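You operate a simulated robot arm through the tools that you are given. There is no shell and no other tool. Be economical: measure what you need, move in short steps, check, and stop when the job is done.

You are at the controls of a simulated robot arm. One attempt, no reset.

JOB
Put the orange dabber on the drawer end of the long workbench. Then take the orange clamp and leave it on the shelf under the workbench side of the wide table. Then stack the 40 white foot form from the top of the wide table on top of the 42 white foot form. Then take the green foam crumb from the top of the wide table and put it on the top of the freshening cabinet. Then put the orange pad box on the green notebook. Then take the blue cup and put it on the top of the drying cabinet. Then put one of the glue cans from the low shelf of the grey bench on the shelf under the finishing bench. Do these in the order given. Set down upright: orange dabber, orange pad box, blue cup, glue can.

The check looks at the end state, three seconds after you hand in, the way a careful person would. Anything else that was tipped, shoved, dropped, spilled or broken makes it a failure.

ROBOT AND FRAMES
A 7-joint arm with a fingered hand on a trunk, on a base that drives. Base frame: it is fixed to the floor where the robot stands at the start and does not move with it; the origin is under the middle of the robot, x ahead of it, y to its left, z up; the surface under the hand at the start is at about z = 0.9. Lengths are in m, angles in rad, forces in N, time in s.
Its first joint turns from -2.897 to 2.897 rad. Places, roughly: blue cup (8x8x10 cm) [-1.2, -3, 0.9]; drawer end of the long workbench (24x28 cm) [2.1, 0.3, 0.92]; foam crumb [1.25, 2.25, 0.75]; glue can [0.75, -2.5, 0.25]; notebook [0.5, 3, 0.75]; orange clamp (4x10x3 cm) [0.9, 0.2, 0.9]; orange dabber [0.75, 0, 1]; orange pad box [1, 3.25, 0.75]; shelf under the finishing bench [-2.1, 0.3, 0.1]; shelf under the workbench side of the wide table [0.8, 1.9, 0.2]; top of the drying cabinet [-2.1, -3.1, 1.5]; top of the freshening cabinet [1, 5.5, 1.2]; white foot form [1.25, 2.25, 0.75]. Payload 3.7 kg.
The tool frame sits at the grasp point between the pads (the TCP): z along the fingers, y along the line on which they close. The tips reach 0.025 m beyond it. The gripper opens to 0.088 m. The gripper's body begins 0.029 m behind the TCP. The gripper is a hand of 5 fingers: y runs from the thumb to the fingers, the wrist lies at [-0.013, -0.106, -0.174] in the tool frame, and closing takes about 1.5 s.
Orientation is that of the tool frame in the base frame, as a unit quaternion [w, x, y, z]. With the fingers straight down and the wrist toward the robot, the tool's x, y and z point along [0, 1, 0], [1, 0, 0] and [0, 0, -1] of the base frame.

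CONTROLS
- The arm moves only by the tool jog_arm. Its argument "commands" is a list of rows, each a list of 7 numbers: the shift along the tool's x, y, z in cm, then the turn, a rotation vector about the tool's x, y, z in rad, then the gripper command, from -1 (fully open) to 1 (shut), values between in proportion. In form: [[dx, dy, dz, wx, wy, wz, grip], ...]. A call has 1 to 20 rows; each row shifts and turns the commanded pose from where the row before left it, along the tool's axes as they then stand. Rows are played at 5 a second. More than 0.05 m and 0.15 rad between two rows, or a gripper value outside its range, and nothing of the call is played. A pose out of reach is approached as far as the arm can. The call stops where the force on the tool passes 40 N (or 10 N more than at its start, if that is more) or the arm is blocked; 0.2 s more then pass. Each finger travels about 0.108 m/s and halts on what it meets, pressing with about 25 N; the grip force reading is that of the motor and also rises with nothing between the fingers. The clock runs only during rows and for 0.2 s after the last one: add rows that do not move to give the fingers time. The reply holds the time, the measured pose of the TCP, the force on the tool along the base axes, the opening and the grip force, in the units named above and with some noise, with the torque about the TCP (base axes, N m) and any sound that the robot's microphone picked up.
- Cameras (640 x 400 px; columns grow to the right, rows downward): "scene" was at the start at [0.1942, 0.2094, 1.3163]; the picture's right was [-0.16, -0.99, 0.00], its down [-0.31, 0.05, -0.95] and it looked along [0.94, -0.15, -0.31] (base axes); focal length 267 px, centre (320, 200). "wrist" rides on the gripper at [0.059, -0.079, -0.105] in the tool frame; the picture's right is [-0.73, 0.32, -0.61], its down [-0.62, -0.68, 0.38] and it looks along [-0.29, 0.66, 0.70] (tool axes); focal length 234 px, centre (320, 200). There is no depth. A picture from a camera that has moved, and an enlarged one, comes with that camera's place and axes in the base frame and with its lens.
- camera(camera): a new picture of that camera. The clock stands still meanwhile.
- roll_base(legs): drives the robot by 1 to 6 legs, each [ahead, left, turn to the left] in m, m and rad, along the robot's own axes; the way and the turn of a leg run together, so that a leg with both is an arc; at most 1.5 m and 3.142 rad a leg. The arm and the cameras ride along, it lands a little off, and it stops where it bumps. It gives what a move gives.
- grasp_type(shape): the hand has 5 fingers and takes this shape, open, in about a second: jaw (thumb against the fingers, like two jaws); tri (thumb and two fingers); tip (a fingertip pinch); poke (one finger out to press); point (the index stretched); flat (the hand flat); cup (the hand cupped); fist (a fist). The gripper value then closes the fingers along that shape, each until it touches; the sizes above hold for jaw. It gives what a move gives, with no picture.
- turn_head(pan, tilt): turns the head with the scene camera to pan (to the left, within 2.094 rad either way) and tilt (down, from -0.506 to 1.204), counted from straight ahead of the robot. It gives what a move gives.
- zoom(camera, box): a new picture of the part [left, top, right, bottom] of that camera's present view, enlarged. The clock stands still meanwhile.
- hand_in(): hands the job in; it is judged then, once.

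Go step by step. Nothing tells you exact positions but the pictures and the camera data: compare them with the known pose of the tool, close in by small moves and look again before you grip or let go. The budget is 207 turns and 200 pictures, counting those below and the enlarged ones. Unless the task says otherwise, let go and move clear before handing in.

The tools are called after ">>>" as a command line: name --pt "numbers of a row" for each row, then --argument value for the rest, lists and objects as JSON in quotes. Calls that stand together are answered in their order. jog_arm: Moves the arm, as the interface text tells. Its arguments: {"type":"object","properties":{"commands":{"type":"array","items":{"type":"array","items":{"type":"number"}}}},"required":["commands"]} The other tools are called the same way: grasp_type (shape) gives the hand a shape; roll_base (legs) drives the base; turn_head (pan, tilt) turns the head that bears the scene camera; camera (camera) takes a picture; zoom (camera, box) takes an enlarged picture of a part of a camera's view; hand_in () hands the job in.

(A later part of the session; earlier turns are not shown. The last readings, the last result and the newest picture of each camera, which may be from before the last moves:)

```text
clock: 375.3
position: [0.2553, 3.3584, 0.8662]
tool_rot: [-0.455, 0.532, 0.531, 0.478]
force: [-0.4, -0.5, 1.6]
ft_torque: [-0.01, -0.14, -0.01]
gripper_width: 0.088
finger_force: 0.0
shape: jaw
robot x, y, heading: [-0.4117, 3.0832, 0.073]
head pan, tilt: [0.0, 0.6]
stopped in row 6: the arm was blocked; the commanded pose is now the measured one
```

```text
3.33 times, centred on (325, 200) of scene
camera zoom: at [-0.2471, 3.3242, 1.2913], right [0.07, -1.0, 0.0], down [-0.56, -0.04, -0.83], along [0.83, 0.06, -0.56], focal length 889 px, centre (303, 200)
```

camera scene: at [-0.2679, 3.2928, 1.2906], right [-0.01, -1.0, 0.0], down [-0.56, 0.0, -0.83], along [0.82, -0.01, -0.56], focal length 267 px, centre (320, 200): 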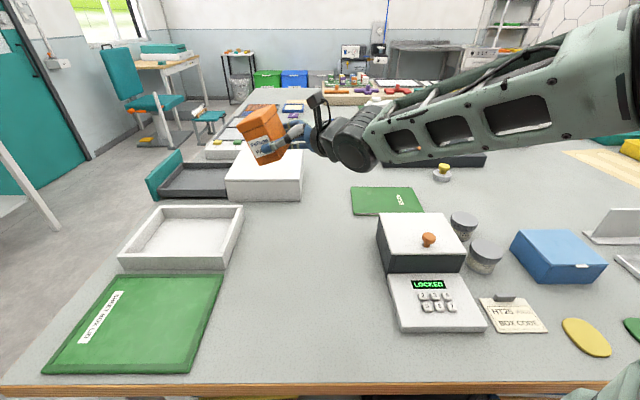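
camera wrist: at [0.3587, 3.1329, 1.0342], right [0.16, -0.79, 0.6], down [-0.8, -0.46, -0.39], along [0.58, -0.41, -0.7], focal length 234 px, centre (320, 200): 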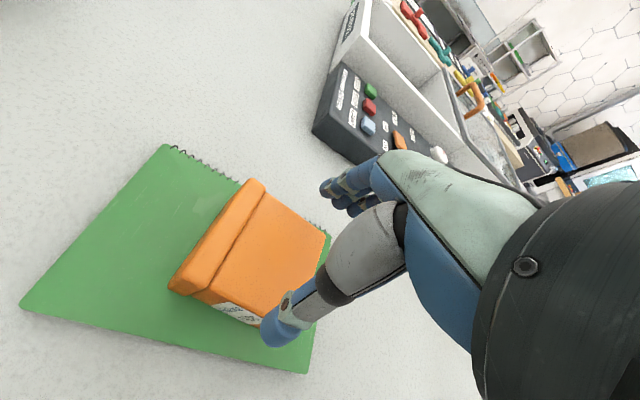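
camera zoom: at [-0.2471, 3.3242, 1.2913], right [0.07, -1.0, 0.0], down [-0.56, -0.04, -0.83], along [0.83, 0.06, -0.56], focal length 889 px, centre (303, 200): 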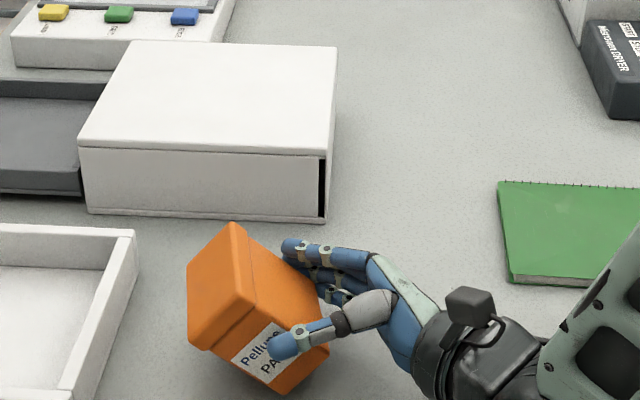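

The arm got blocked and the base shifted slightly. Let me look at the whole scene.

>>> camera --camera "scene"

```text
36 pictures are left
camera scene: at [-0.2471, 3.3242, 1.2913], right [0.07, -1.0, 0.0], down [-0.56, -0.04, -0.83], along [0.83, 0.06, -0.56], focal length 267 px, centre (320, 200)
```

scene: 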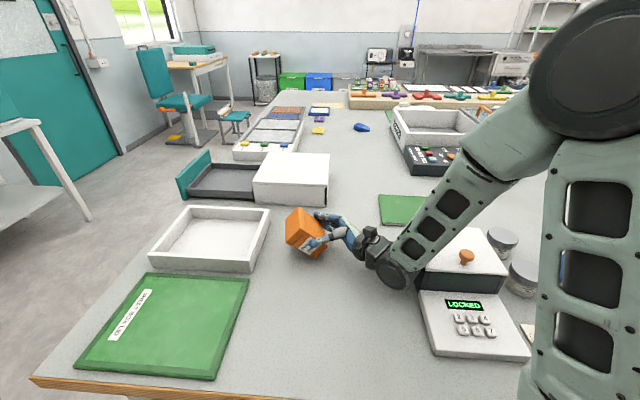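

The wrist ran against the locked box's side, and the box has pivoted in the hand. I'll grip it, lift 2 cm, move 7 cm left away from the locked box, then press it down onto the table so it pivots upright.

>>> jog_arm --pt "0 0 0 0 0 0 0.2" --pt "0 0 0 0 0 0 1" --pt "0 0 0 0 0 0 1" --pt "0 0 0 0 0 0 1" --pt "2 0 0 0 0 0 1" --pt "0 0 3.5 0 0 0 1" --pt "0 0 3.5 0 0 0 1" --pt "0 0 0 0 0 0 1"

>>> zoom --camera "scene" --box '[230, 160, 470, 328]'

```text
clock: 377.1
position: [0.2567, 3.42, 0.8747]
tool_rot: [-0.455, 0.535, 0.527, 0.479]
force: [-0.4, -7.1, 22.6]
ft_torque: [-0.1, -1.1, -0.26]
gripper_width: 0.0274
finger_force: 24.8
shape: jaw
robot x, y, heading: [-0.4166, 3.0787, 0.067]
head pan, tilt: [0.0, 0.6]
```

```text
2.38 times, centred on (350, 244) of scene
camera zoom: at [-0.2495, 3.3152, 1.292], right [0.07, -1.0, 0.0], down [-0.56, -0.04, -0.83], along [0.83, 0.05, -0.56], focal length 635 px, centre (249, 95)
```

zoom: 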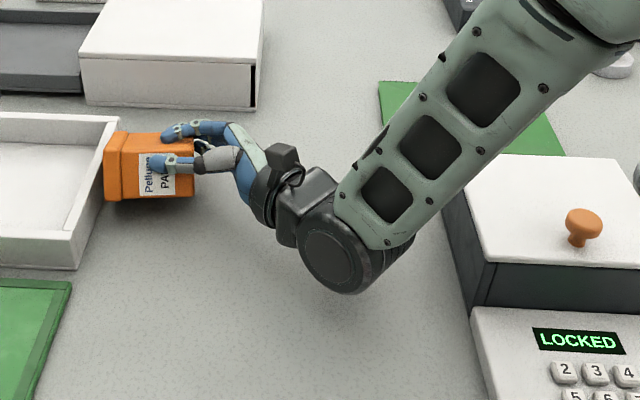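

The box slid out and lies on its side again next to the tray. I'll lift the hand away and rotate it back to vertical for a fresh grasp.

>>> jog_arm --pt "1 0 -1 0 0 0 -0.2" --pt "3 0 -1.5 0 0 0 -1" --pt "4.5 0 0 0 0 0 -1" --pt "4.5 0 0 0 0 0 -1" --pt "4.5 0 0 0 -0.142 0 -1" --pt "0 0 0 0 -0.142 0 -1" --pt "0 0 0 0 -0.142 0 -1" --pt "0 0 0 0 -0.142 0 -1" --pt "0 0 0 0 -0.142 0 -1" --pt "0 0 0 0 -0.142 0 -1" --pt "0 0 0 0 -0.142 0 -1" --pt "0 0 0 0 -0.142 0 -1" --pt "0 0 0 0 -0.142 0 -1" --pt "0 0 0 0 -0.142 0 -1"

>>> camera --camera "wrist"

```text
clock: 379.9
position: [0.0077, 3.525, 1.1559]
tool_rot: [-0.332, 0.451, 0.807, 0.187]
force: [0.3, 0.1, -0.1]
ft_torque: [0.01, 0.0, -0.03]
gripper_width: 0.0882
finger_force: 0.0
shape: jaw
out of reach, approached as far as the arm can: row 8, 9, 10
robot x, y, heading: [-0.4174, 3.1133, 0.107]
head pan, tilt: [0.0, 0.6]
stopped in row 13: the arm was blocked; the commanded pose is now the measured one
```

```text
34 pictures are left
camera wrist: at [-0.0425, 3.4548, 1.2718], right [0.77, -0.63, -0.08], down [-0.49, -0.5, -0.71], along [0.41, 0.59, -0.7], focal length 234 px, centre (320, 200)
```

wrist: 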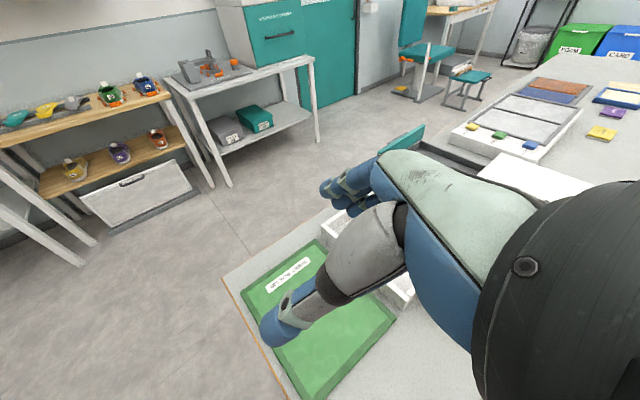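

The arm went through an awkward posture. Let me look before moving.

>>> camera --camera "scene"

```text
33 pictures are left
camera scene: at [-0.2844, 3.3826, 1.3103], right [0.41, -0.91, 0.01], down [-0.4, -0.19, -0.9], along [0.82, 0.37, -0.44], focal length 267 px, centre (320, 200)
```

scene: 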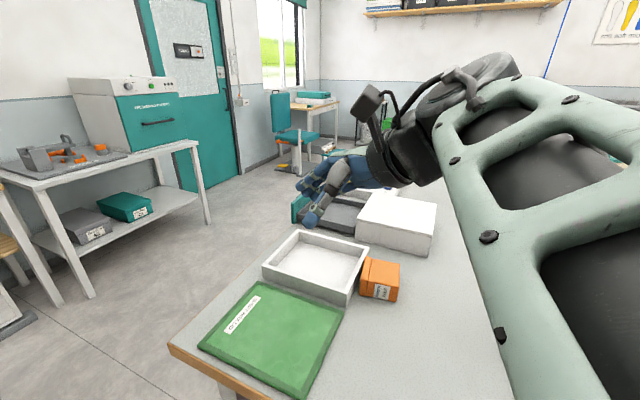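

The arm brushed my own head. I'll swing the hand back to the front of the robot and then return it to tool-down.

>>> jog_arm --pt "-3.34 -0.81 -3.32 0 0 0 -1" --pt "-3.34 -0.81 -3.32 0 0 0 -1" --pt "-3.34 -0.81 -3.32 0 0 0 -1" --pt "-3.34 -0.81 -3.32 0 0 0 -1" --pt "-3.34 -0.81 -3.32 0 0 0 -1" --pt "-3.34 -0.81 -3.32 0 0 0 -1" --pt "-3.34 -0.81 -3.32 0 0 0 -1" --pt "-3.34 -0.81 -3.32 0 0 0 -1" --pt "0 0 0 -0.0249 -0.11 0.0611 -1" --pt "0 0 0 -0.0249 -0.11 0.0611 -1" --pt "0 0 0 -0.0249 -0.11 0.0611 -1" --pt "0 0 0 -0.0249 -0.11 0.0611 -1" --pt "0 0 0 -0.0249 -0.11 0.0611 -1" --pt "0 0 0 -0.0249 -0.11 0.0611 -1" --pt "0 0 0 -0.0249 -0.11 0.0611 -1"

>>> turn_head --pan 0.1 --tilt 0.6

>>> camera --camera "scene"

```text
clock: 383.3
position: [0.1627, 3.1929, 1.1373]
tool_rot: [-0.006, 0.668, 0.744, -0.01]
force: [-1.0, 0.8, 0.3]
ft_torque: [0.0, -0.01, 0.0]
gripper_width: 0.088
finger_force: 0.0
shape: jaw
robot x, y, heading: [-0.4245, 3.1271, 0.132]
head pan, tilt: [0.0, 0.6]
stopped in row 15: the arm was blocked; the commanded pose is now the measured one
```

```text
clock: 384.0
position: [0.1602, 3.1915, 1.143]
tool_rot: [-0.004, 0.669, 0.744, -0.006]
force: [0.2, -0.1, 0.2]
ft_torque: [-0.01, 0.02, 0.01]
gripper_width: 0.088
finger_force: 0.1
shape: jaw
robot x, y, heading: [-0.421, 3.1251, 0.12]
head pan, tilt: [0.099, 0.6]
```

```text
32 pictures are left
camera scene: at [-0.2877, 3.3793, 1.2974], right [0.22, -0.97, 0.0], down [-0.53, -0.12, -0.84], along [0.82, 0.19, -0.55], focal length 267 px, centre (320, 200)
```

scene: 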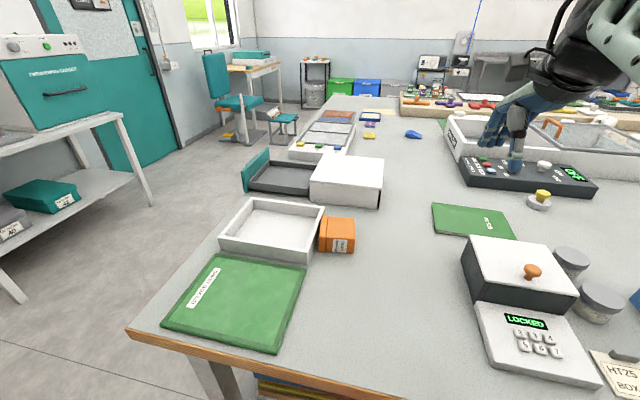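

Recovered; the box lies on its side against the tray at about (0.25, 3.457). I'll back off, square the base and shift north so the box is straight ahead.

>>> roll_base --legs '[[-0.17, 0, -0.12], [0, 0.3, 0]]'

>>> jog_arm --pt "0 4.5 -1 0 0 0 -1" --pt "0 4.5 0 0 0 0 -1" --pt "0 4.5 0 0 0 0 -1" --pt "0 2 0 0 0 0 -1"

>>> turn_head --pan -0.1 --tilt 0.7

>>> camera --camera "wrist"

```text
clock: 387.1
position: [0.0099, 3.4096, 1.1366]
tool_rot: [-0.009, 0.711, 0.703, -0.01]
force: [0.4, 0.4, 0.0]
ft_torque: [-0.04, 0.0, -0.05]
gripper_width: 0.0877
finger_force: 0.2
shape: jaw
robot x, y, heading: [-0.5898, 3.4201, 0.003]
head pan, tilt: [0.099, 0.6]
```

```text
clock: 388.1
position: [0.1634, 3.4079, 1.142]
tool_rot: [-0.009, 0.711, 0.703, -0.01]
force: [0.6, -0.3, -0.2]
ft_torque: [0.03, -0.02, -0.02]
gripper_width: 0.0879
finger_force: 0.1
shape: jaw
robot x, y, heading: [-0.589, 3.4159, 0.005]
head pan, tilt: [0.099, 0.6]
```

```text
clock: 388.8
position: [0.1637, 3.4087, 1.1429]
tool_rot: [-0.009, 0.711, 0.703, -0.01]
force: [-0.3, 0.4, -0.2]
ft_torque: [-0.02, 0.0, 0.02]
gripper_width: 0.0879
finger_force: 0.0
shape: jaw
robot x, y, heading: [-0.5872, 3.4195, 0.005]
head pan, tilt: [-0.099, 0.7]
```

```text
31 pictures are left
camera wrist: at [0.0875, 3.4667, 1.2496], right [0.33, -0.73, 0.6], down [-0.7, -0.62, -0.36], along [0.63, -0.3, -0.71], focal length 234 px, centre (320, 200)
```

wrist: 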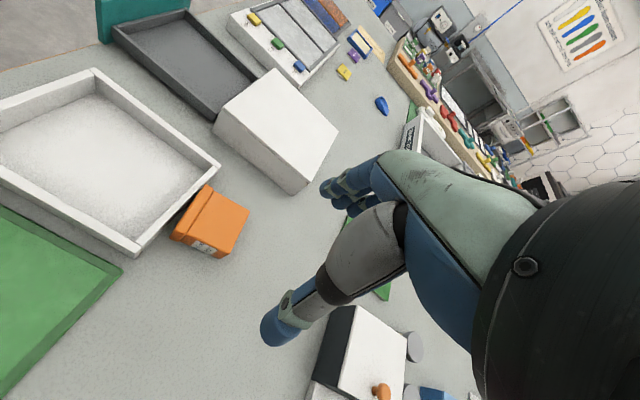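

Box body centre ≈(0.257, 3.446), yaw ≈ +0.07. Aligning and descending to check.

>>> jog_arm --pt "1.8 4.5 0 0 0 -0.08 -1" --pt "1.8 4.5 0 0 0 0 -1" --pt "0 0.3 4.9 0 0 0 -1" --pt "0 0 4.9 0 0 0 -1" --pt "0 0 4.9 0 0 0 -1" --pt "0 0 4.9 0 0 0 -1" --pt "0 0 3 0 0 0 -1" --pt "0 0 0 0 0 0 -1"

>>> camera --camera "wrist"

```text
clock: 390.6
position: [0.2499, 3.4468, 0.914]
tool_rot: [-0.01, 0.683, 0.73, -0.009]
force: [-0.5, 0.2, -0.2]
ft_torque: [0.01, -0.04, 0.0]
gripper_width: 0.0878
finger_force: 0.2
shape: jaw
robot x, y, heading: [-0.5863, 3.4124, 0.008]
head pan, tilt: [-0.099, 0.7]
```

```text
30 pictures are left
camera wrist: at [0.1694, 3.4983, 1.0205], right [0.39, -0.7, 0.6], down [-0.65, -0.67, -0.37], along [0.66, -0.25, -0.71], focal length 234 px, centre (320, 200)
```

wrist: 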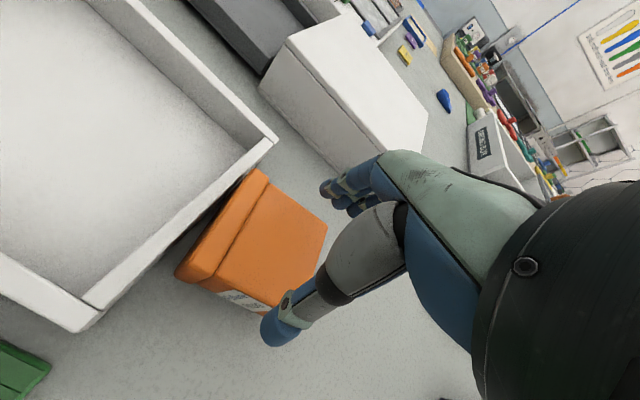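

Small corrections (yaw +0.08, +0.6 cm) and descend to straddle, then close.

>>> jog_arm --pt "0 0.6 1.5 0 0 -0.08 -1" --pt "0 0 1.5 0 0 0 -1" --pt "0 0 1 0 0 0 -1" --pt "0 0 0.7 0 0 0 -1" --pt "0 0 0.5 0 0 0 -1" --pt "0 0 0 0 0 0 -1"

>>> jog_arm --pt "0 0 0 0 0 0 -0.5" --pt "0 0 0 0 0 0 0" --pt "0 0 0 0 0 0 1" --pt "0 0 0 0 0 0 1" --pt "0 0 0 0 0 0 1" --pt "0 0 0 0 0 0 1"

```text
clock: 391.7
position: [0.2576, 3.445, 0.8722]
tool_rot: [-0.005, 0.654, 0.756, -0.003]
force: [1.7, 2.2, 27.2]
ft_torque: [0.15, -1.52, 0.13]
gripper_width: 0.0881
finger_force: 0.2
shape: jaw
robot x, y, heading: [-0.5876, 3.412, 0.002]
head pan, tilt: [-0.099, 0.7]
stopped in row 5: the force on the tool passed its limit at 43 N (the readings are from after the stop); the commanded pose is now the measured one
```

```text
clock: 392.1
position: [0.2579, 3.4461, 0.8742]
tool_rot: [-0.004, 0.655, 0.756, -0.002]
force: [-4.5, 3.4, 27.4]
ft_torque: [0.12, -1.07, 0.14]
gripper_width: 0.0745
finger_force: 24.8
shape: jaw
robot x, y, heading: [-0.585, 3.418, -0.0]
head pan, tilt: [-0.099, 0.7]
stopped in row 2: the force on the tool passed its limit at 42 N (the readings are from after the stop); the commanded pose is now the measured one
```

It closed to 7.45 cm, consistent with the box. Testing a small lift.

>>> jog_arm --pt "0 0 -0.5 0 0 0 1" --pt "0 0 -1.5 0 0 0 1" --pt "0 0 -3 0 0 0 1" --pt "0 0 0 0 0 0 1"

>>> zoom --camera "scene" --box '[240, 100, 480, 268]'

```text
clock: 393.1
position: [0.2589, 3.4455, 0.9212]
tool_rot: [-0.005, 0.654, 0.756, -0.003]
force: [0.4, -0.3, -0.1]
ft_torque: [-0.01, 0.0, 0.03]
gripper_width: 0.0274
finger_force: 24.9
shape: jaw
robot x, y, heading: [-0.5871, 3.4186, 0.006]
head pan, tilt: [-0.099, 0.7]
```

```text
2.38 times, centred on (360, 184) of scene
camera zoom: at [-0.4021, 3.6323, 1.282], right [-0.09, -1.0, 0.0], down [-0.64, 0.06, -0.76], along [0.76, -0.07, -0.64], focal length 635 px, centre (225, 238)
```

zoom: 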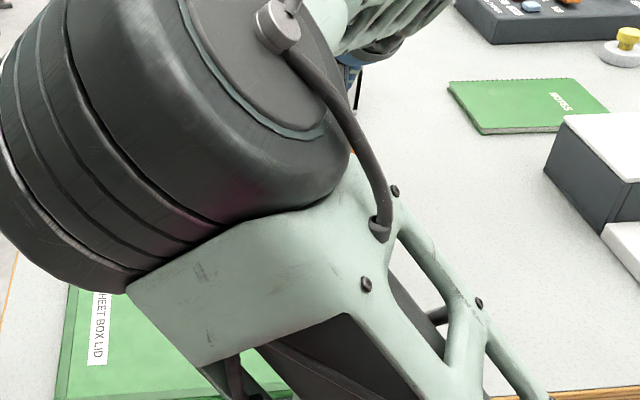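

Not gripped. Opening and looking with the wrist camera.

>>> jog_arm --pt "0 0 -1 0 0 0 0" --pt "0 0 0 0 0 0 -1" --pt "0 0 0 0 0 0 -1" --pt "0 0 0 0 0 0 -1" --pt "0 0 0 0 0 0 -1"

>>> camera --camera "wrist"

```text
clock: 394.3
position: [0.2589, 3.4447, 0.9319]
tool_rot: [-0.005, 0.654, 0.757, -0.002]
force: [-0.2, -0.3, 0.3]
ft_torque: [0.03, 0.03, 0.03]
gripper_width: 0.0875
finger_force: 0.2
shape: jaw
robot x, y, heading: [-0.5893, 3.4158, 0.005]
head pan, tilt: [-0.099, 0.7]
```

```text
28 pictures are left
camera wrist: at [0.1737, 3.4904, 1.0376], right [0.43, -0.67, 0.6], down [-0.59, -0.71, -0.38], along [0.68, -0.19, -0.7], focal length 234 px, centre (320, 200)
```

wrist: 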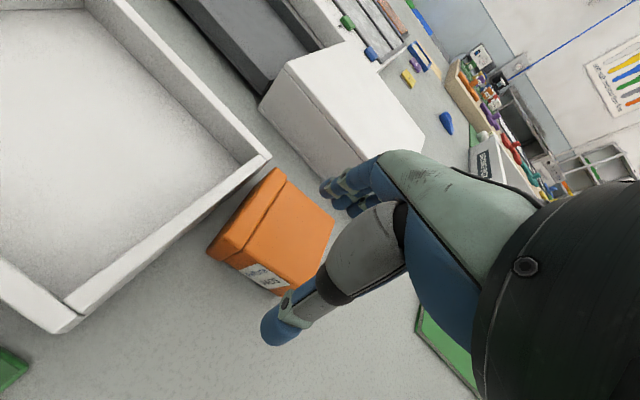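

The box shifted to centre ≈(0.295, 3.447). Re-aligning +3.6 cm and descending in small steps.

>>> jog_arm --pt "-0.4 3.6 0 0 0 0 -1" --pt "0 0 3 0 0 0 -1" --pt "0 0 1.5 0 0 0 -1" --pt "0 0 0.7 0 0 0 -1" --pt "0 0 0.6 0 0 0 -1" --pt "0 0 0.6 0 0 0 -1" --pt "0 0 0.5 0 0 0 -1" --pt "0 0 0 0 0 0 -1"

```text
clock: 395.9
position: [0.2964, 3.4447, 0.8721]
tool_rot: [0.0, 0.655, 0.755, 0.002]
force: [0.9, 1.2, 26.0]
ft_torque: [0.1, -1.47, 0.1]
gripper_width: 0.0881
finger_force: 0.1
shape: jaw
robot x, y, heading: [-0.5869, 3.416, 0.006]
head pan, tilt: [-0.099, 0.7]
stopped in row 7: the force on the tool passed its limit at 42 N (the readings are from after the stop); the commanded pose is now the measured one
```

Fingers land on the far edge again; raise, shift +0.9 cm, retry watching the torque sign.

>>> jog_arm --pt "0 0 -1.2 0 0 0 -1" --pt "0 0.9 0 0 0 0 -1" --pt "0 0 0.8 0 0 0 -1" --pt "0 0 0.5 0 0 0 -1" --pt "0 0 0.5 0 0 0 -1" --pt "0 0 0.5 0 0 0 -1" --pt "0 0 0 0 0 0 -1"

>>> camera --camera "wrist"

```text
clock: 397.5
position: [0.3052, 3.4463, 0.8581]
tool_rot: [-0.002, 0.655, 0.755, 0.001]
force: [-0.4, 0.2, 10.1]
ft_torque: [0.0, 0.06, 0.03]
gripper_width: 0.0884
finger_force: 0.0
shape: jaw
robot x, y, heading: [-0.5855, 3.4172, 0.007]
head pan, tilt: [-0.099, 0.7]
```

```text
27 pictures are left
camera wrist: at [0.218, 3.4926, 0.9635], right [0.42, -0.68, 0.6], down [-0.59, -0.71, -0.38], along [0.69, -0.19, -0.7], focal length 234 px, centre (320, 200)
```

wrist: 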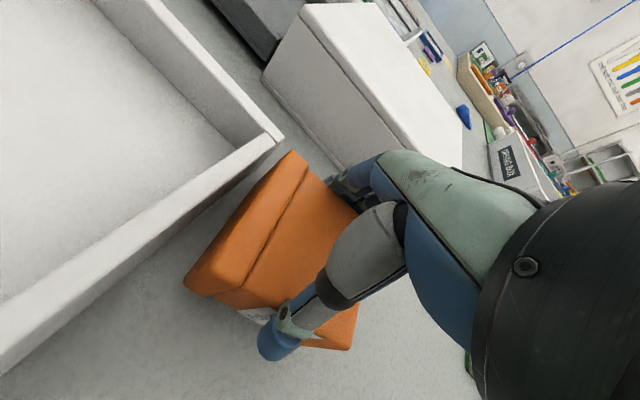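

Straddled now. Rise 3 mm, close and lift.

>>> jog_arm --pt "0 0 -0.3 0 0 0 -1" --pt "0 0 0 0 0 0 -0.4" --pt "0 0 0 0 0 0 0.2" --pt "0 0 0 0 0 0 1" --pt "0 0 0 0 0 0 1" --pt "0 0 0 0 0 0 1" --pt "0 0 -2 0 0 0 1" --pt "0 0 -4 0 0 0 1" --pt "0 0 -4 0 0 0 1" --pt "0 0 -4 0 0 0 1" --pt "0 0 -4 0 0 0 1" --pt "0 0 0 0 0 0 1"

```text
clock: 400.1
position: [0.3041, 3.4474, 1.0418]
tool_rot: [-0.003, 0.655, 0.755, 0.0]
force: [0.1, -0.2, -0.8]
ft_torque: [0.02, -0.01, -0.01]
gripper_width: 0.0801
finger_force: 24.9
shape: jaw
robot x, y, heading: [-0.5853, 3.4122, 0.005]
head pan, tilt: [-0.099, 0.7]
```

Held (8.0 cm). Moving to the clear spot near (0.10, 3.44) and rolling the box upright.

>>> jog_arm --pt "0.6 -4.9 0 0 0 0 1" --pt "0.6 -4.9 0 0 0 0 1" --pt "0.6 -4.9 0 0 0 0 1" --pt "0.6 -4.9 0 0 0 0 1" --pt "0 0 0 0 0.1356 0 1" --pt "0 0 0 0 0.1356 0 1" --pt "0 0 0 0 0.1356 0 1" --pt "0 0 0 0 0.1356 0 1" --pt "0 0 0 0 0.1356 0 1"

>>> camera --camera "scene"

```text
clock: 402.1
position: [0.1073, 3.4443, 1.0408]
tool_rot: [-0.254, 0.618, 0.711, 0.218]
force: [-0.2, -0.3, -1.8]
ft_torque: [-0.03, -0.03, -0.05]
gripper_width: 0.0802
finger_force: 25.0
shape: jaw
robot x, y, heading: [-0.5865, 3.4132, 0.006]
head pan, tilt: [-0.099, 0.7]
```

```text
26 pictures are left
camera scene: at [-0.4023, 3.6325, 1.282], right [-0.09, -1.0, 0.0], down [-0.64, 0.06, -0.76], along [0.76, -0.07, -0.64], focal length 267 px, centre (320, 200)
```

scene: 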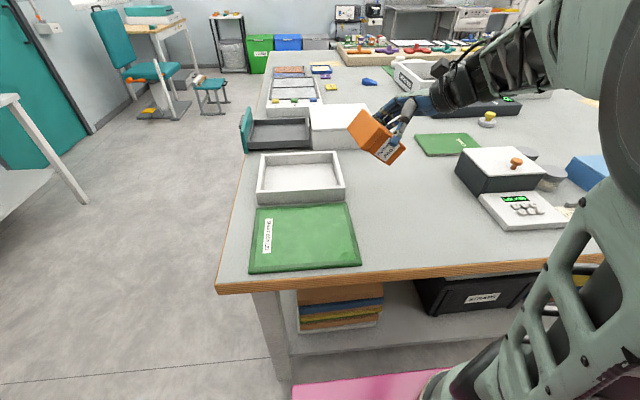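

Working well. Continuing the roll to ~1.45 rad, then lowering toward the table.

>>> jog_arm --pt "0 0 0 0 0.1356 0 1" --pt "0 0 0 0 0.1356 0 1" --pt "0 0 0 0 0.1356 0 1" --pt "0 0 0 0 0.1356 0 1" --pt "0 0 0 0 0.1356 0 1" --pt "0 0 0 0 0.12 0 1" --pt "0 0 0 0 0 0 1"

>>> zoom --camera "scene" --box '[250, 90, 490, 258]'

```text
clock: 403.7
position: [0.1082, 3.4423, 1.042]
tool_rot: [-0.51, 0.485, 0.557, 0.442]
force: [-0.7, -0.1, -2.4]
ft_torque: [-0.05, -0.01, 0.02]
gripper_width: 0.0801
finger_force: 25.2
shape: jaw
robot x, y, heading: [-0.5869, 3.4161, 0.001]
head pan, tilt: [-0.099, 0.7]
```

```text
2.38 times, centred on (370, 174) of scene
camera zoom: at [-0.4021, 3.6322, 1.282], right [-0.09, -1.0, 0.0], down [-0.64, 0.06, -0.76], along [0.76, -0.07, -0.64], focal length 635 px, centre (201, 262)
```

zoom: 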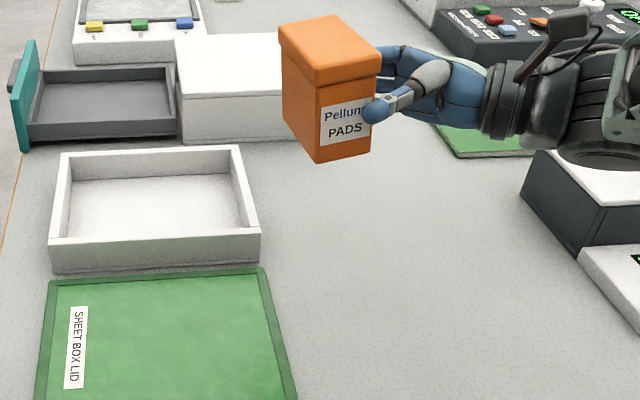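

The box is upright in the hand now. Lowering to near the table at this clear spot.

>>> jog_arm --pt "-4.5 0 -0.4 0 0 0 1" --pt "-4.5 0 -0.4 0 0 0 1" --pt "-4.5 0 -0.4 0 0 0 1" --pt "-3.5 0 -0.3 0 0 0 1" --pt "-1 0 0 0 0 0 1" --pt "0 0 0 0 0 0 1"

>>> jog_arm --pt "-0.5 0 0 0 0 0 1" --pt "-0.4 0 0 0 0 0 1" --pt "0 0 0 0 0 0 1"

```text
clock: 405.1
position: [0.1125, 3.4114, 0.8638]
tool_rot: [-0.511, 0.485, 0.557, 0.44]
force: [0.6, -0.7, -1.3]
ft_torque: [-0.02, -0.01, -0.01]
gripper_width: 0.0802
finger_force: 25.4
shape: jaw
robot x, y, heading: [-0.5893, 3.4135, 0.006]
head pan, tilt: [-0.099, 0.7]
```

```text
clock: 405.9
position: [0.1118, 3.4105, 0.8536]
tool_rot: [-0.51, 0.485, 0.558, 0.441]
force: [0.2, 0.2, -1.8]
ft_torque: [-0.04, 0.02, 0.01]
gripper_width: 0.0799
finger_force: 24.8
shape: jaw
robot x, y, heading: [-0.5857, 3.4137, 0.006]
head pan, tilt: [-0.099, 0.7]
```

>>> jog_arm --pt "0.3 0 3.5 0 0 0 1" --pt "-0.4 0 0 0 0 0 1" --pt "-0.4 0 0 0 0 0 1" --pt "0 0 0 0 0 0 1"

>>> jog_arm --pt "-0.4 0 0 0 0 0 1" --pt "0 0 0 0 0 0 1"

>>> jog_arm --pt "-0.4 0 0 0 0 0 1" --pt "0 0 0 0 0 0 1"

```text
clock: 406.9
position: [0.1059, 3.4458, 0.8469]
tool_rot: [-0.51, 0.485, 0.557, 0.441]
force: [0.5, -2.2, 3.0]
ft_torque: [0.19, -0.08, -0.04]
gripper_width: 0.0801
finger_force: 24.6
shape: jaw
robot x, y, heading: [-0.5887, 3.4173, 0.007]
head pan, tilt: [-0.099, 0.7]
```

```text
clock: 407.5
position: [0.1066, 3.4442, 0.8435]
tool_rot: [-0.51, 0.485, 0.557, 0.442]
force: [0.4, -4.5, 8.3]
ft_torque: [0.29, -0.21, -0.04]
gripper_width: 0.0803
finger_force: 25.0
shape: jaw
robot x, y, heading: [-0.5834, 3.4131, 0.005]
head pan, tilt: [-0.099, 0.7]
```

```text
clock: 408.1
position: [0.1068, 3.4448, 0.8395]
tool_rot: [-0.51, 0.482, 0.557, 0.443]
force: [2.6, -4.6, 38.7]
ft_torque: [-0.66, -0.97, -0.04]
gripper_width: 0.0802
finger_force: 25.2
shape: jaw
robot x, y, heading: [-0.5896, 3.4167, 0.007]
head pan, tilt: [-0.099, 0.7]
```

Firm contact. Easing and opening.

>>> jog_arm --pt "0.3 0 0 0 0 0 1" --pt "0 0 0 0 0 0 0" --pt "0 0 0 0 0 0 -1" --pt "0 0 0 0 0 0 -1" --pt "0 0 0 0 0 0 -1" --pt "0 0 0 0 0 0 -1" --pt "0 0 -1 0 0 0 -1" --pt "0 0 -1 0 0 0 -1" --pt "0 0 0 0 0 0 -1"

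>>> zoom --camera "scene" --box '[290, 130, 460, 250]'

```text
clock: 410.1
position: [0.1085, 3.4237, 0.8438]
tool_rot: [-0.511, 0.485, 0.557, 0.441]
force: [0.3, 0.0, -0.5]
ft_torque: [-0.01, 0.01, -0.01]
gripper_width: 0.088
finger_force: 0.1
shape: jaw
robot x, y, heading: [-0.5887, 3.4189, 0.008]
head pan, tilt: [-0.099, 0.7]
```

```text
3.33 times, centred on (375, 190) of scene
camera zoom: at [-0.4022, 3.6322, 1.282], right [-0.09, -1.0, 0.0], down [-0.64, 0.06, -0.76], along [0.76, -0.07, -0.64], focal length 889 px, centre (137, 233)
```

zoom: 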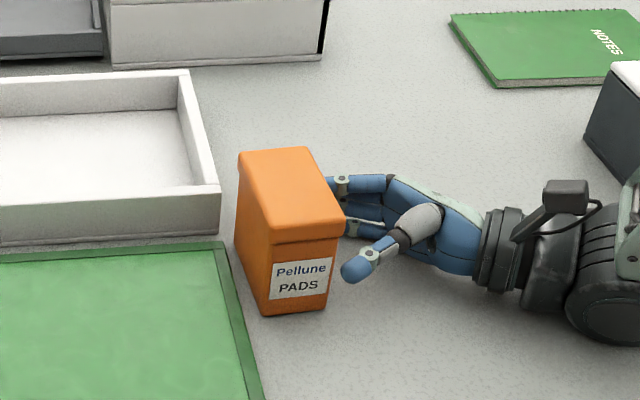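

The box now stands upright on the table. I'll withdraw, rise, unroll and yaw the hand for a proper top grasp across its narrow side.

>>> jog_arm --pt "0 0 -2 0 0 0 -1" --pt "0 0 -2.5 0 0 0 -1" --pt "4.8 0 0 0 0 0 -1" --pt "4.8 0 0 0 0 0 -1" --pt "4.8 0 0 0 0 0 -1" --pt "4.8 0 0 0 0 0 -1" --pt "0 0 4.5 0 -0.1356 0 -1" --pt "0 0 0 0 -0.1356 0 -1" --pt "0 0 0 0 -0.1356 0 -1" --pt "0 0 0 0 -0.1356 0 -1" --pt "0 0 0 0 -0.1356 0 -1" --pt "0 0 0 0 -0.1356 0 -1" --pt "0 0 0 0 -0.1356 0 -1" --pt "0 0 0 0 -0.1356 0 -1" --pt "0 0 0 0 -0.1356 0 -1" --pt "0 0 0 0 -0.1356 0 -1" --pt "0 0 0 0 -0.12 0 -1"

>>> jog_arm --pt "0 0 0 0 0 -0.143 -1" --pt "0 0 0 0 0 -0.143 -1" --pt "0 0 0 0 0 -0.143 -1" --pt "0 0 0 0 0 -0.143 -1" --pt "0 0 0 0 0 -0.143 -1" --pt "0 0 0 0 0 -0.143 -1" --pt "0 0 0 0 0 -0.143 -1" --pt "0 0 0 0 0 -0.143 -1" --pt "0 0 0 0 0 -0.143 -1" --pt "0 0 0 0 0 -0.143 -1"

>>> camera --camera "wrist"

```text
clock: 413.7
position: [0.1082, 3.4418, 1.0342]
tool_rot: [-0.003, 0.656, 0.755, 0.0]
force: [-0.3, 0.2, 0.5]
ft_torque: [0.04, 0.0, -0.04]
gripper_width: 0.0879
finger_force: 0.0
shape: jaw
robot x, y, heading: [-0.589, 3.4146, 0.003]
head pan, tilt: [-0.099, 0.7]
```

```text
clock: 415.9
position: [0.1085, 3.4423, 1.0342]
tool_rot: [-0.001, -0.001, 1.0, 0.001]
force: [0.0, 0.4, -0.5]
ft_torque: [0.03, 0.01, -0.01]
gripper_width: 0.0878
finger_force: 0.1
shape: jaw
robot x, y, heading: [-0.592, 3.4208, 0.009]
head pan, tilt: [-0.099, 0.7]
```

```text
23 pictures are left
camera wrist: at [0.0495, 3.3611, 1.1391], right [0.73, 0.32, 0.61], down [0.62, -0.68, -0.39], along [0.29, 0.66, -0.69], focal length 234 px, centre (320, 200)
```

wrist: 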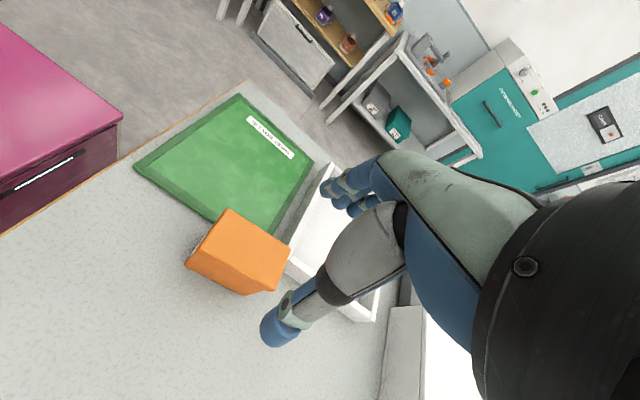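

Box top centre ≈(0.104, 3.473), yaw ≈ +0.1. Aligning, descending to a higher grasp (z≈0.882) and closing.

>>> jog_arm --pt "0.4 3.1 0 0 0 -0.1 -1" --pt "0 0 4.8 0 0 0 -1" --pt "0 0 4.8 0 0 0 -1" --pt "0 0 3 0 0 0 -1" --pt "0 0 2.5 0 0 0 -1" --pt "0 0 0 0 0 0 -1"

>>> jog_arm --pt "0 0 0 0 0 0 0" --pt "0 0 0 0 0 0 0.5" --pt "0 0 0 0 0 0 1" --pt "0 0 0 0 0 0 1" --pt "0 0 0 0 0 0 1" --pt "0 0 0 0 0 0 1"

>>> jog_arm --pt "0 0 -2 0 0 0 1" --pt "0 0 -4.5 0 0 0 1" --pt "0 0 -4.5 0 0 0 1" --pt "0 0 -4.5 0 0 0 1" --pt "0 0 -4.5 0 0 0 1" --pt "0 0 0 0 0 0 1"

>>> camera --camera "scene"

```text
clock: 417.3
position: [0.1033, 3.4734, 0.8845]
tool_rot: [-0.001, -0.051, 0.999, 0.001]
force: [-0.3, -1.0, 0.4]
ft_torque: [0.04, -0.02, -0.02]
gripper_width: 0.0881
finger_force: 0.1
shape: jaw
robot x, y, heading: [-0.589, 3.4188, 0.001]
head pan, tilt: [-0.099, 0.7]
```

```text
clock: 418.7
position: [0.1046, 3.4729, 0.883]
tool_rot: [-0.002, -0.05, 0.999, 0.001]
force: [0.3, 0.4, 0.0]
ft_torque: [0.02, -0.04, 0.01]
gripper_width: 0.046
finger_force: 25.4
shape: jaw
robot x, y, heading: [-0.5859, 3.4155, 0.004]
head pan, tilt: [-0.099, 0.7]
```

```text
clock: 420.1
position: [0.1037, 3.4724, 1.0836]
tool_rot: [-0.002, -0.051, 0.999, 0.001]
force: [0.2, 0.3, -2.8]
ft_torque: [-0.03, -0.02, 0.03]
gripper_width: 0.0463
finger_force: 24.8
shape: jaw
robot x, y, heading: [-0.5846, 3.4201, 0.008]
head pan, tilt: [-0.099, 0.7]
```

```text
22 pictures are left
camera scene: at [-0.4021, 3.6322, 1.282], right [-0.09, -1.0, 0.0], down [-0.64, 0.06, -0.76], along [0.76, -0.07, -0.64], focal length 267 px, centre (320, 200)
```

scene: 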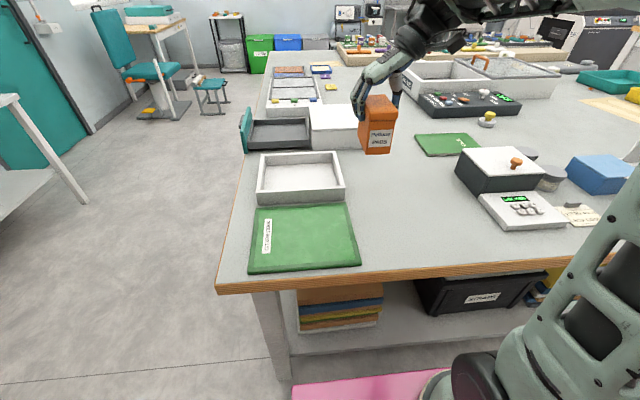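

Held upright with a higher grasp. Driving back south and closer to the notebook.

>>> roll_base --legs '[[0, -0.345, 0], [0.16, 0, 0]]'

>>> turn_head --pan 0.0 --tilt 0.6

>>> jog_arm --pt "0 0 0 0 0 0 1" --pt "0 0 0 0 0 0 1"

```text
clock: 423.3
position: [0.2676, 3.1323, 1.0823]
tool_rot: [-0.001, -0.051, 0.999, 0.001]
force: [0.2, -0.4, -1.6]
ft_torque: [0.02, -0.01, 0.01]
gripper_width: 0.0463
finger_force: 24.7
shape: jaw
robot x, y, heading: [-0.4249, 3.0738, 0.002]
head pan, tilt: [-0.099, 0.7]
```

```text
clock: 424.0
position: [0.2672, 3.1321, 1.083]
tool_rot: [-0.002, -0.05, 0.999, 0.002]
force: [0.1, 0.1, -1.7]
ft_torque: [0.03, 0.0, -0.02]
gripper_width: 0.0457
finger_force: 25.2
shape: jaw
robot x, y, heading: [-0.4227, 3.0735, 0.006]
head pan, tilt: [0.0, 0.6]
```

```text
clock: 424.6
position: [0.2665, 3.133, 1.0829]
tool_rot: [-0.001, -0.05, 0.999, 0.001]
force: [0.4, -0.5, -1.7]
ft_torque: [0.03, -0.03, -0.01]
gripper_width: 0.046
finger_force: 24.8
shape: jaw
robot x, y, heading: [-0.424, 3.0742, 0.005]
head pan, tilt: [0.0, 0.6]
```

>>> jog_arm --pt "-3.9 -1.83 0 0 0 0 1" --pt "-3.9 -1.83 0 0 0 0 1" --pt "-3.9 -1.83 0 0 0 0 1" --pt "-3.9 -1.83 0 0 0 0 1" --pt "0 0 4.8 0 0 0 1" --pt "0 0 4.8 0 0 0 1" --pt "0 0 4.8 0 0 0 1" --pt "0 0 2.3 0 0 0 1" --pt "0 0 0 0 0 0 1"

>>> zoom --camera "scene" --box '[300, 100, 480, 226]'

```text
clock: 426.6
position: [0.4305, 3.0759, 0.9155]
tool_rot: [-0.002, -0.051, 0.999, 0.001]
force: [0.1, -0.2, -1.2]
ft_torque: [0.01, 0.0, 0.0]
gripper_width: 0.0458
finger_force: 24.7
shape: jaw
robot x, y, heading: [-0.4211, 3.0733, 0.003]
head pan, tilt: [0.0, 0.6]
```

```text
3.17 times, centred on (390, 163) of scene
camera zoom: at [-0.2348, 3.3001, 1.2906], right [0.01, -1.0, 0.0], down [-0.57, 0.0, -0.82], along [0.82, 0.0, -0.57], focal length 846 px, centre (98, 318)
```

zoom: 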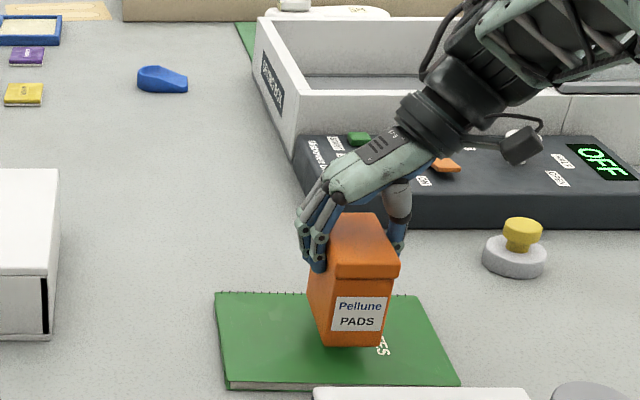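

Over the notebook. Lowering to contact in small steps.

>>> jog_arm --pt "0 0 1 0 0 0 1" --pt "0 0 0.6 0 0 0 1" --pt "0 0 0 0 0 0 1"

>>> jog_arm --pt "0 0 0.4 0 0 0 1" --pt "0 0 0 0 0 0 1"

>>> jog_arm --pt "0 0 0.3 0 0 0 1" --pt "0 0 0 0 0 0 1"

```text
clock: 427.4
position: [0.4289, 3.0754, 0.8989]
tool_rot: [-0.002, -0.049, 0.999, 0.002]
force: [-0.6, -0.6, -0.7]
ft_torque: [-0.01, -0.03, 0.0]
gripper_width: 0.046
finger_force: 25.1
shape: jaw
robot x, y, heading: [-0.424, 3.076, 0.001]
head pan, tilt: [0.0, 0.6]
```

```text
clock: 428.0
position: [0.4285, 3.075, 0.8965]
tool_rot: [-0.001, -0.05, 0.999, 0.001]
force: [0.3, 0.1, 3.1]
ft_torque: [0.01, -0.01, 0.01]
gripper_width: 0.0459
finger_force: 25.2
shape: jaw
robot x, y, heading: [-0.4286, 3.0747, 0.004]
head pan, tilt: [0.0, 0.6]
```

```text
clock: 428.6
position: [0.428, 3.076, 0.894]
tool_rot: [0.0, -0.05, 0.999, 0.002]
force: [1.2, -0.5, 24.3]
ft_torque: [-0.04, -0.09, 0.03]
gripper_width: 0.0458
finger_force: 24.6
shape: jaw
robot x, y, heading: [-0.4216, 3.0719, 0.008]
head pan, tilt: [0.0, 0.6]
```

Flat contact. Opening (then verify before rising).

>>> jog_arm --pt "0 0 -0.2 0 0 0 1" --pt "0 0 0 0 0 0 0" --pt "0 0 0 0 0 0 -0.5" --pt "0 0 0 0 0 0 -1" --pt "0 0 0 0 0 0 -1" --pt "0 0 0 0 0 0 -1" --pt "0 0 -1 0 0 0 -1" --pt "0 0 -1 0 0 0 -1" --pt "0 0 0 0 0 0 -1"

>>> zoom --camera "scene" --box '[300, 100, 480, 226]'

```text
clock: 430.6
position: [0.4287, 3.0753, 0.9162]
tool_rot: [-0.002, -0.051, 0.999, 0.002]
force: [0.9, 0.0, 0.6]
ft_torque: [0.02, 0.03, 0.02]
gripper_width: 0.0876
finger_force: 0.1
shape: jaw
robot x, y, heading: [-0.4226, 3.0794, 0.005]
head pan, tilt: [0.0, 0.6]
```

```text
3.17 times, centred on (390, 163) of scene
camera zoom: at [-0.2348, 3.3001, 1.2906], right [0.01, -1.0, 0.0], down [-0.56, 0.0, -0.83], along [0.83, 0.0, -0.56], focal length 846 px, centre (98, 318)
```

zoom: 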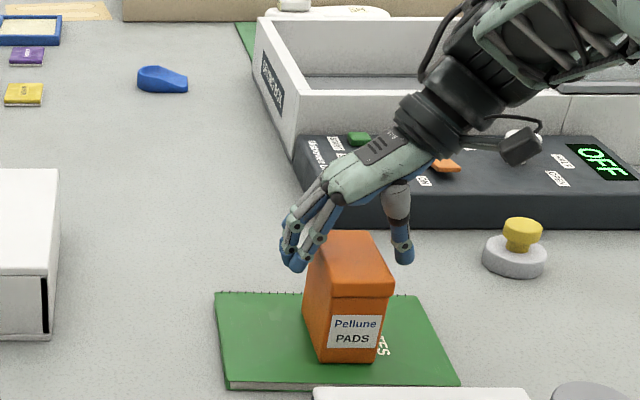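

The pad box stands upright on the notebook. Next the blue cup: rise, retract, and drive south along the west aisle.

>>> jog_arm --pt "0 0 -4.8 0 0 0 -1" --pt "0 0 -4.8 0 0 0 -1" --pt "0 0 -4.8 0 0 0 -1" --pt "0 0 -4.8 0 0 0 -1" --pt "4.9 0 0 0 0 0 -1" --pt "4.9 0 0 0 0 0 -1" --pt "4.9 0 0 0 0 0 -1" --pt "4.9 0 0 0 0 0 -1" --pt "4.9 0 0 0 0 0 -1" --pt "4.9 0 0 0 0 0 -1"

>>> roll_base --legs '[[-0.4, 0, 0], [0, 0, -1.575], [1.5, 0, 0], [1.5, 0, 0], [1.4, 0, 0], [0, -0.38, 0]]'

>>> turn_head --pan 0.0 --tilt 0.3

>>> camera --camera "scene"

```text
clock: 432.8
position: [0.1385, 3.0456, 1.1067]
tool_rot: [-0.003, -0.05, 0.999, 0.002]
force: [0.2, 0.3, 0.0]
ft_torque: [-0.02, 0.02, 0.02]
gripper_width: 0.0876
finger_force: 0.1
shape: jaw
robot x, y, heading: [-0.4236, 3.0741, -0.0]
head pan, tilt: [0.0, 0.6]
```

```text
clock: 461.8
position: [-1.2793, -1.8862, 1.1082]
tool_rot: [0.0, 0.678, 0.735, 0.002]
force: [0.4, 0.0, 0.0]
ft_torque: [0.01, -0.01, 0.0]
gripper_width: 0.0877
finger_force: 0.0
shape: jaw
robot x, y, heading: [-1.2362, -1.3224, -1.59]
head pan, tilt: [0.0, 0.6]
```

```text
clock: 462.6
position: [-1.2804, -1.8861, 1.1071]
tool_rot: [0.0, 0.678, 0.735, 0.002]
force: [0.5, -0.4, 0.9]
ft_torque: [-0.02, 0.0, 0.0]
gripper_width: 0.0876
finger_force: 0.2
shape: jaw
robot x, y, heading: [-1.2421, -1.327, -1.586]
head pan, tilt: [0.0, 0.3]
```

```text
19 pictures are left
camera scene: at [-1.0133, -1.5228, 1.318], right [-1.0, 0.01, 0.0], down [0.0, 0.3, -0.95], along [-0.01, -0.95, -0.3], focal length 267 px, centre (320, 200)
```

scene: 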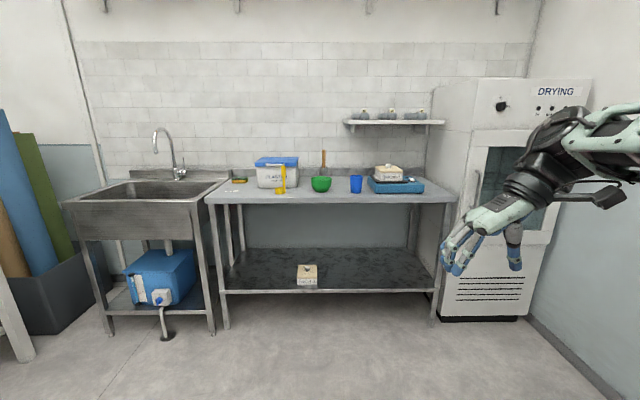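

The blue cup is at about (−1.255, −3.12), bench top z≈0.86; the drying cabinet's front is y≈−3.0, top z≈1.5. I'll drive ahead and lean the hand forward ~1 rad for a side grasp.

>>> roll_base --legs '[[0.98, 0, 0.015]]'

>>> jog_arm --pt "0 0 0 0 -0.143 0 -1" --pt "0 0 0 0 -0.143 0 -1" --pt "0 0 0 0 -0.143 0 -1" --pt "0 0 0 0 -0.143 0 -1" --pt "0 0 0 0 -0.143 0 -1" --pt "0 0 0 0 -0.143 0 -1" --pt "0 0 0 0 -0.143 0 -1" --pt "0 0 0 0 0 0 -1"

>>> turn_head --pan -0.1 --tilt 0.4

>>> camera --camera "scene"

```text
clock: 467.7
position: [-1.2909, -2.8776, 1.1069]
tool_rot: [0.0, 0.677, 0.736, 0.003]
force: [-0.1, -0.3, -0.3]
ft_torque: [0.0, -0.01, 0.0]
gripper_width: 0.0879
finger_force: 0.1
shape: jaw
robot x, y, heading: [-1.249, -2.32, -1.585]
head pan, tilt: [0.0, 0.3]
```

```text
clock: 469.5
position: [-1.2904, -2.8779, 1.1065]
tool_rot: [0.354, 0.595, 0.646, -0.323]
force: [0.5, -0.8, -0.5]
ft_torque: [0.0, 0.01, 0.03]
gripper_width: 0.0877
finger_force: 0.0
shape: jaw
robot x, y, heading: [-1.2473, -2.3187, -1.582]
head pan, tilt: [0.0, 0.3]
```

```text
clock: 470.2
position: [-1.2895, -2.8773, 1.1065]
tool_rot: [0.352, 0.595, 0.646, -0.323]
force: [0.5, 0.6, -0.5]
ft_torque: [-0.02, -0.02, 0.01]
gripper_width: 0.0878
finger_force: 0.1
shape: jaw
robot x, y, heading: [-1.2512, -2.3168, -1.581]
head pan, tilt: [-0.099, 0.4]
```

```text
18 pictures are left
camera scene: at [-1.0346, -2.5124, 1.3089], right [-0.99, 0.11, 0.0], down [0.04, 0.39, -0.92], along [-0.1, -0.92, -0.39], focal length 267 px, centre (320, 200)
```

scene: 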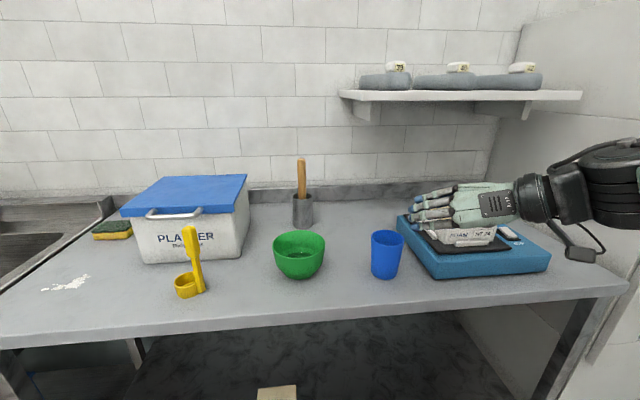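

Two-view triangulation: cup centre ≈(−1.239, −3.015), z 0.90–1.0. I'll align laterally and lower in front of it, then check with the wrist camera.

>>> jog_arm --pt "-0.2 4.9 0.3 0 0 0 -1" --pt "4.1 0.2 2.65 0 0 0 -1" --pt "4.1 0 2.65 0 0 0 -1" --pt "4.1 0 2.65 0 0 0 -1" --pt "0 0 0 0 0 0 -1"

>>> zoom --camera "scene" --box '[300, 160, 500, 320]'

```text
clock: 471.4
position: [-1.2429, -2.8968, 0.99]
tool_rot: [0.352, 0.595, 0.646, -0.322]
force: [0.2, -0.7, -0.6]
ft_torque: [0.02, -0.02, -0.03]
gripper_width: 0.0877
finger_force: 0.1
shape: jaw
out of reach, approached as far as the arm can: row 4
robot x, y, heading: [-1.2503, -2.3179, -1.584]
head pan, tilt: [-0.099, 0.4]
```

```text
2.50 times, centred on (400, 240) of scene
camera zoom: at [-1.0346, -2.5123, 1.3088], right [-0.99, 0.11, 0.0], down [0.04, 0.39, -0.92], along [-0.1, -0.92, -0.39], focal length 667 px, centre (120, 100)
```

zoom: 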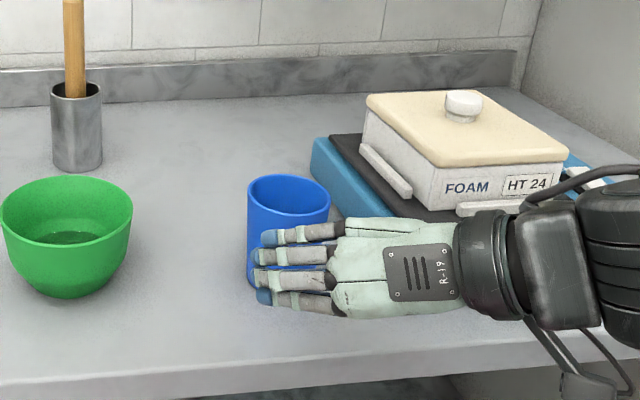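

Too close for that height; I'll back the base 0.15 m, then extend forward while lowering.

>>> roll_base --legs '[[-0.15, 0, 0]]'

>>> jog_arm --pt "-2.7 -0.42 4.15 0 0 0 -1" --pt "-2.7 -0.42 4.15 0 0 0 -1" --pt "2.8 -0.4 1.8 0 0 0 -1" --pt "0 0 0 0 0 0 -1"

>>> camera --camera "wrist"

```text
clock: 472.8
position: [-1.2407, -2.7468, 0.9892]
tool_rot: [0.353, 0.595, 0.646, -0.322]
force: [-0.1, -0.5, -0.5]
ft_torque: [0.0, 0.02, -0.01]
gripper_width: 0.088
finger_force: 0.0
shape: jaw
robot x, y, heading: [-1.2462, -2.1641, -1.583]
head pan, tilt: [-0.099, 0.4]
```

```text
clock: 473.8
position: [-1.2468, -2.8457, 0.9556]
tool_rot: [0.352, 0.596, 0.646, -0.322]
force: [-0.2, 0.7, 0.3]
ft_torque: [0.0, -0.04, 0.02]
gripper_width: 0.0877
finger_force: 0.0
shape: jaw
robot x, y, heading: [-1.2518, -2.1679, -1.579]
head pan, tilt: [-0.099, 0.4]
```

```text
16 pictures are left
camera wrist: at [-1.3351, -2.7349, 0.9626], right [0.31, 0.14, 0.94], down [-0.62, -0.72, 0.31], along [0.72, -0.68, -0.13], focal length 234 px, centre (320, 200)
```

wrist: 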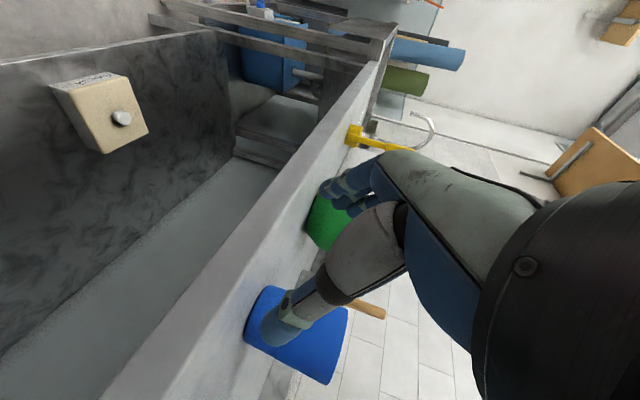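

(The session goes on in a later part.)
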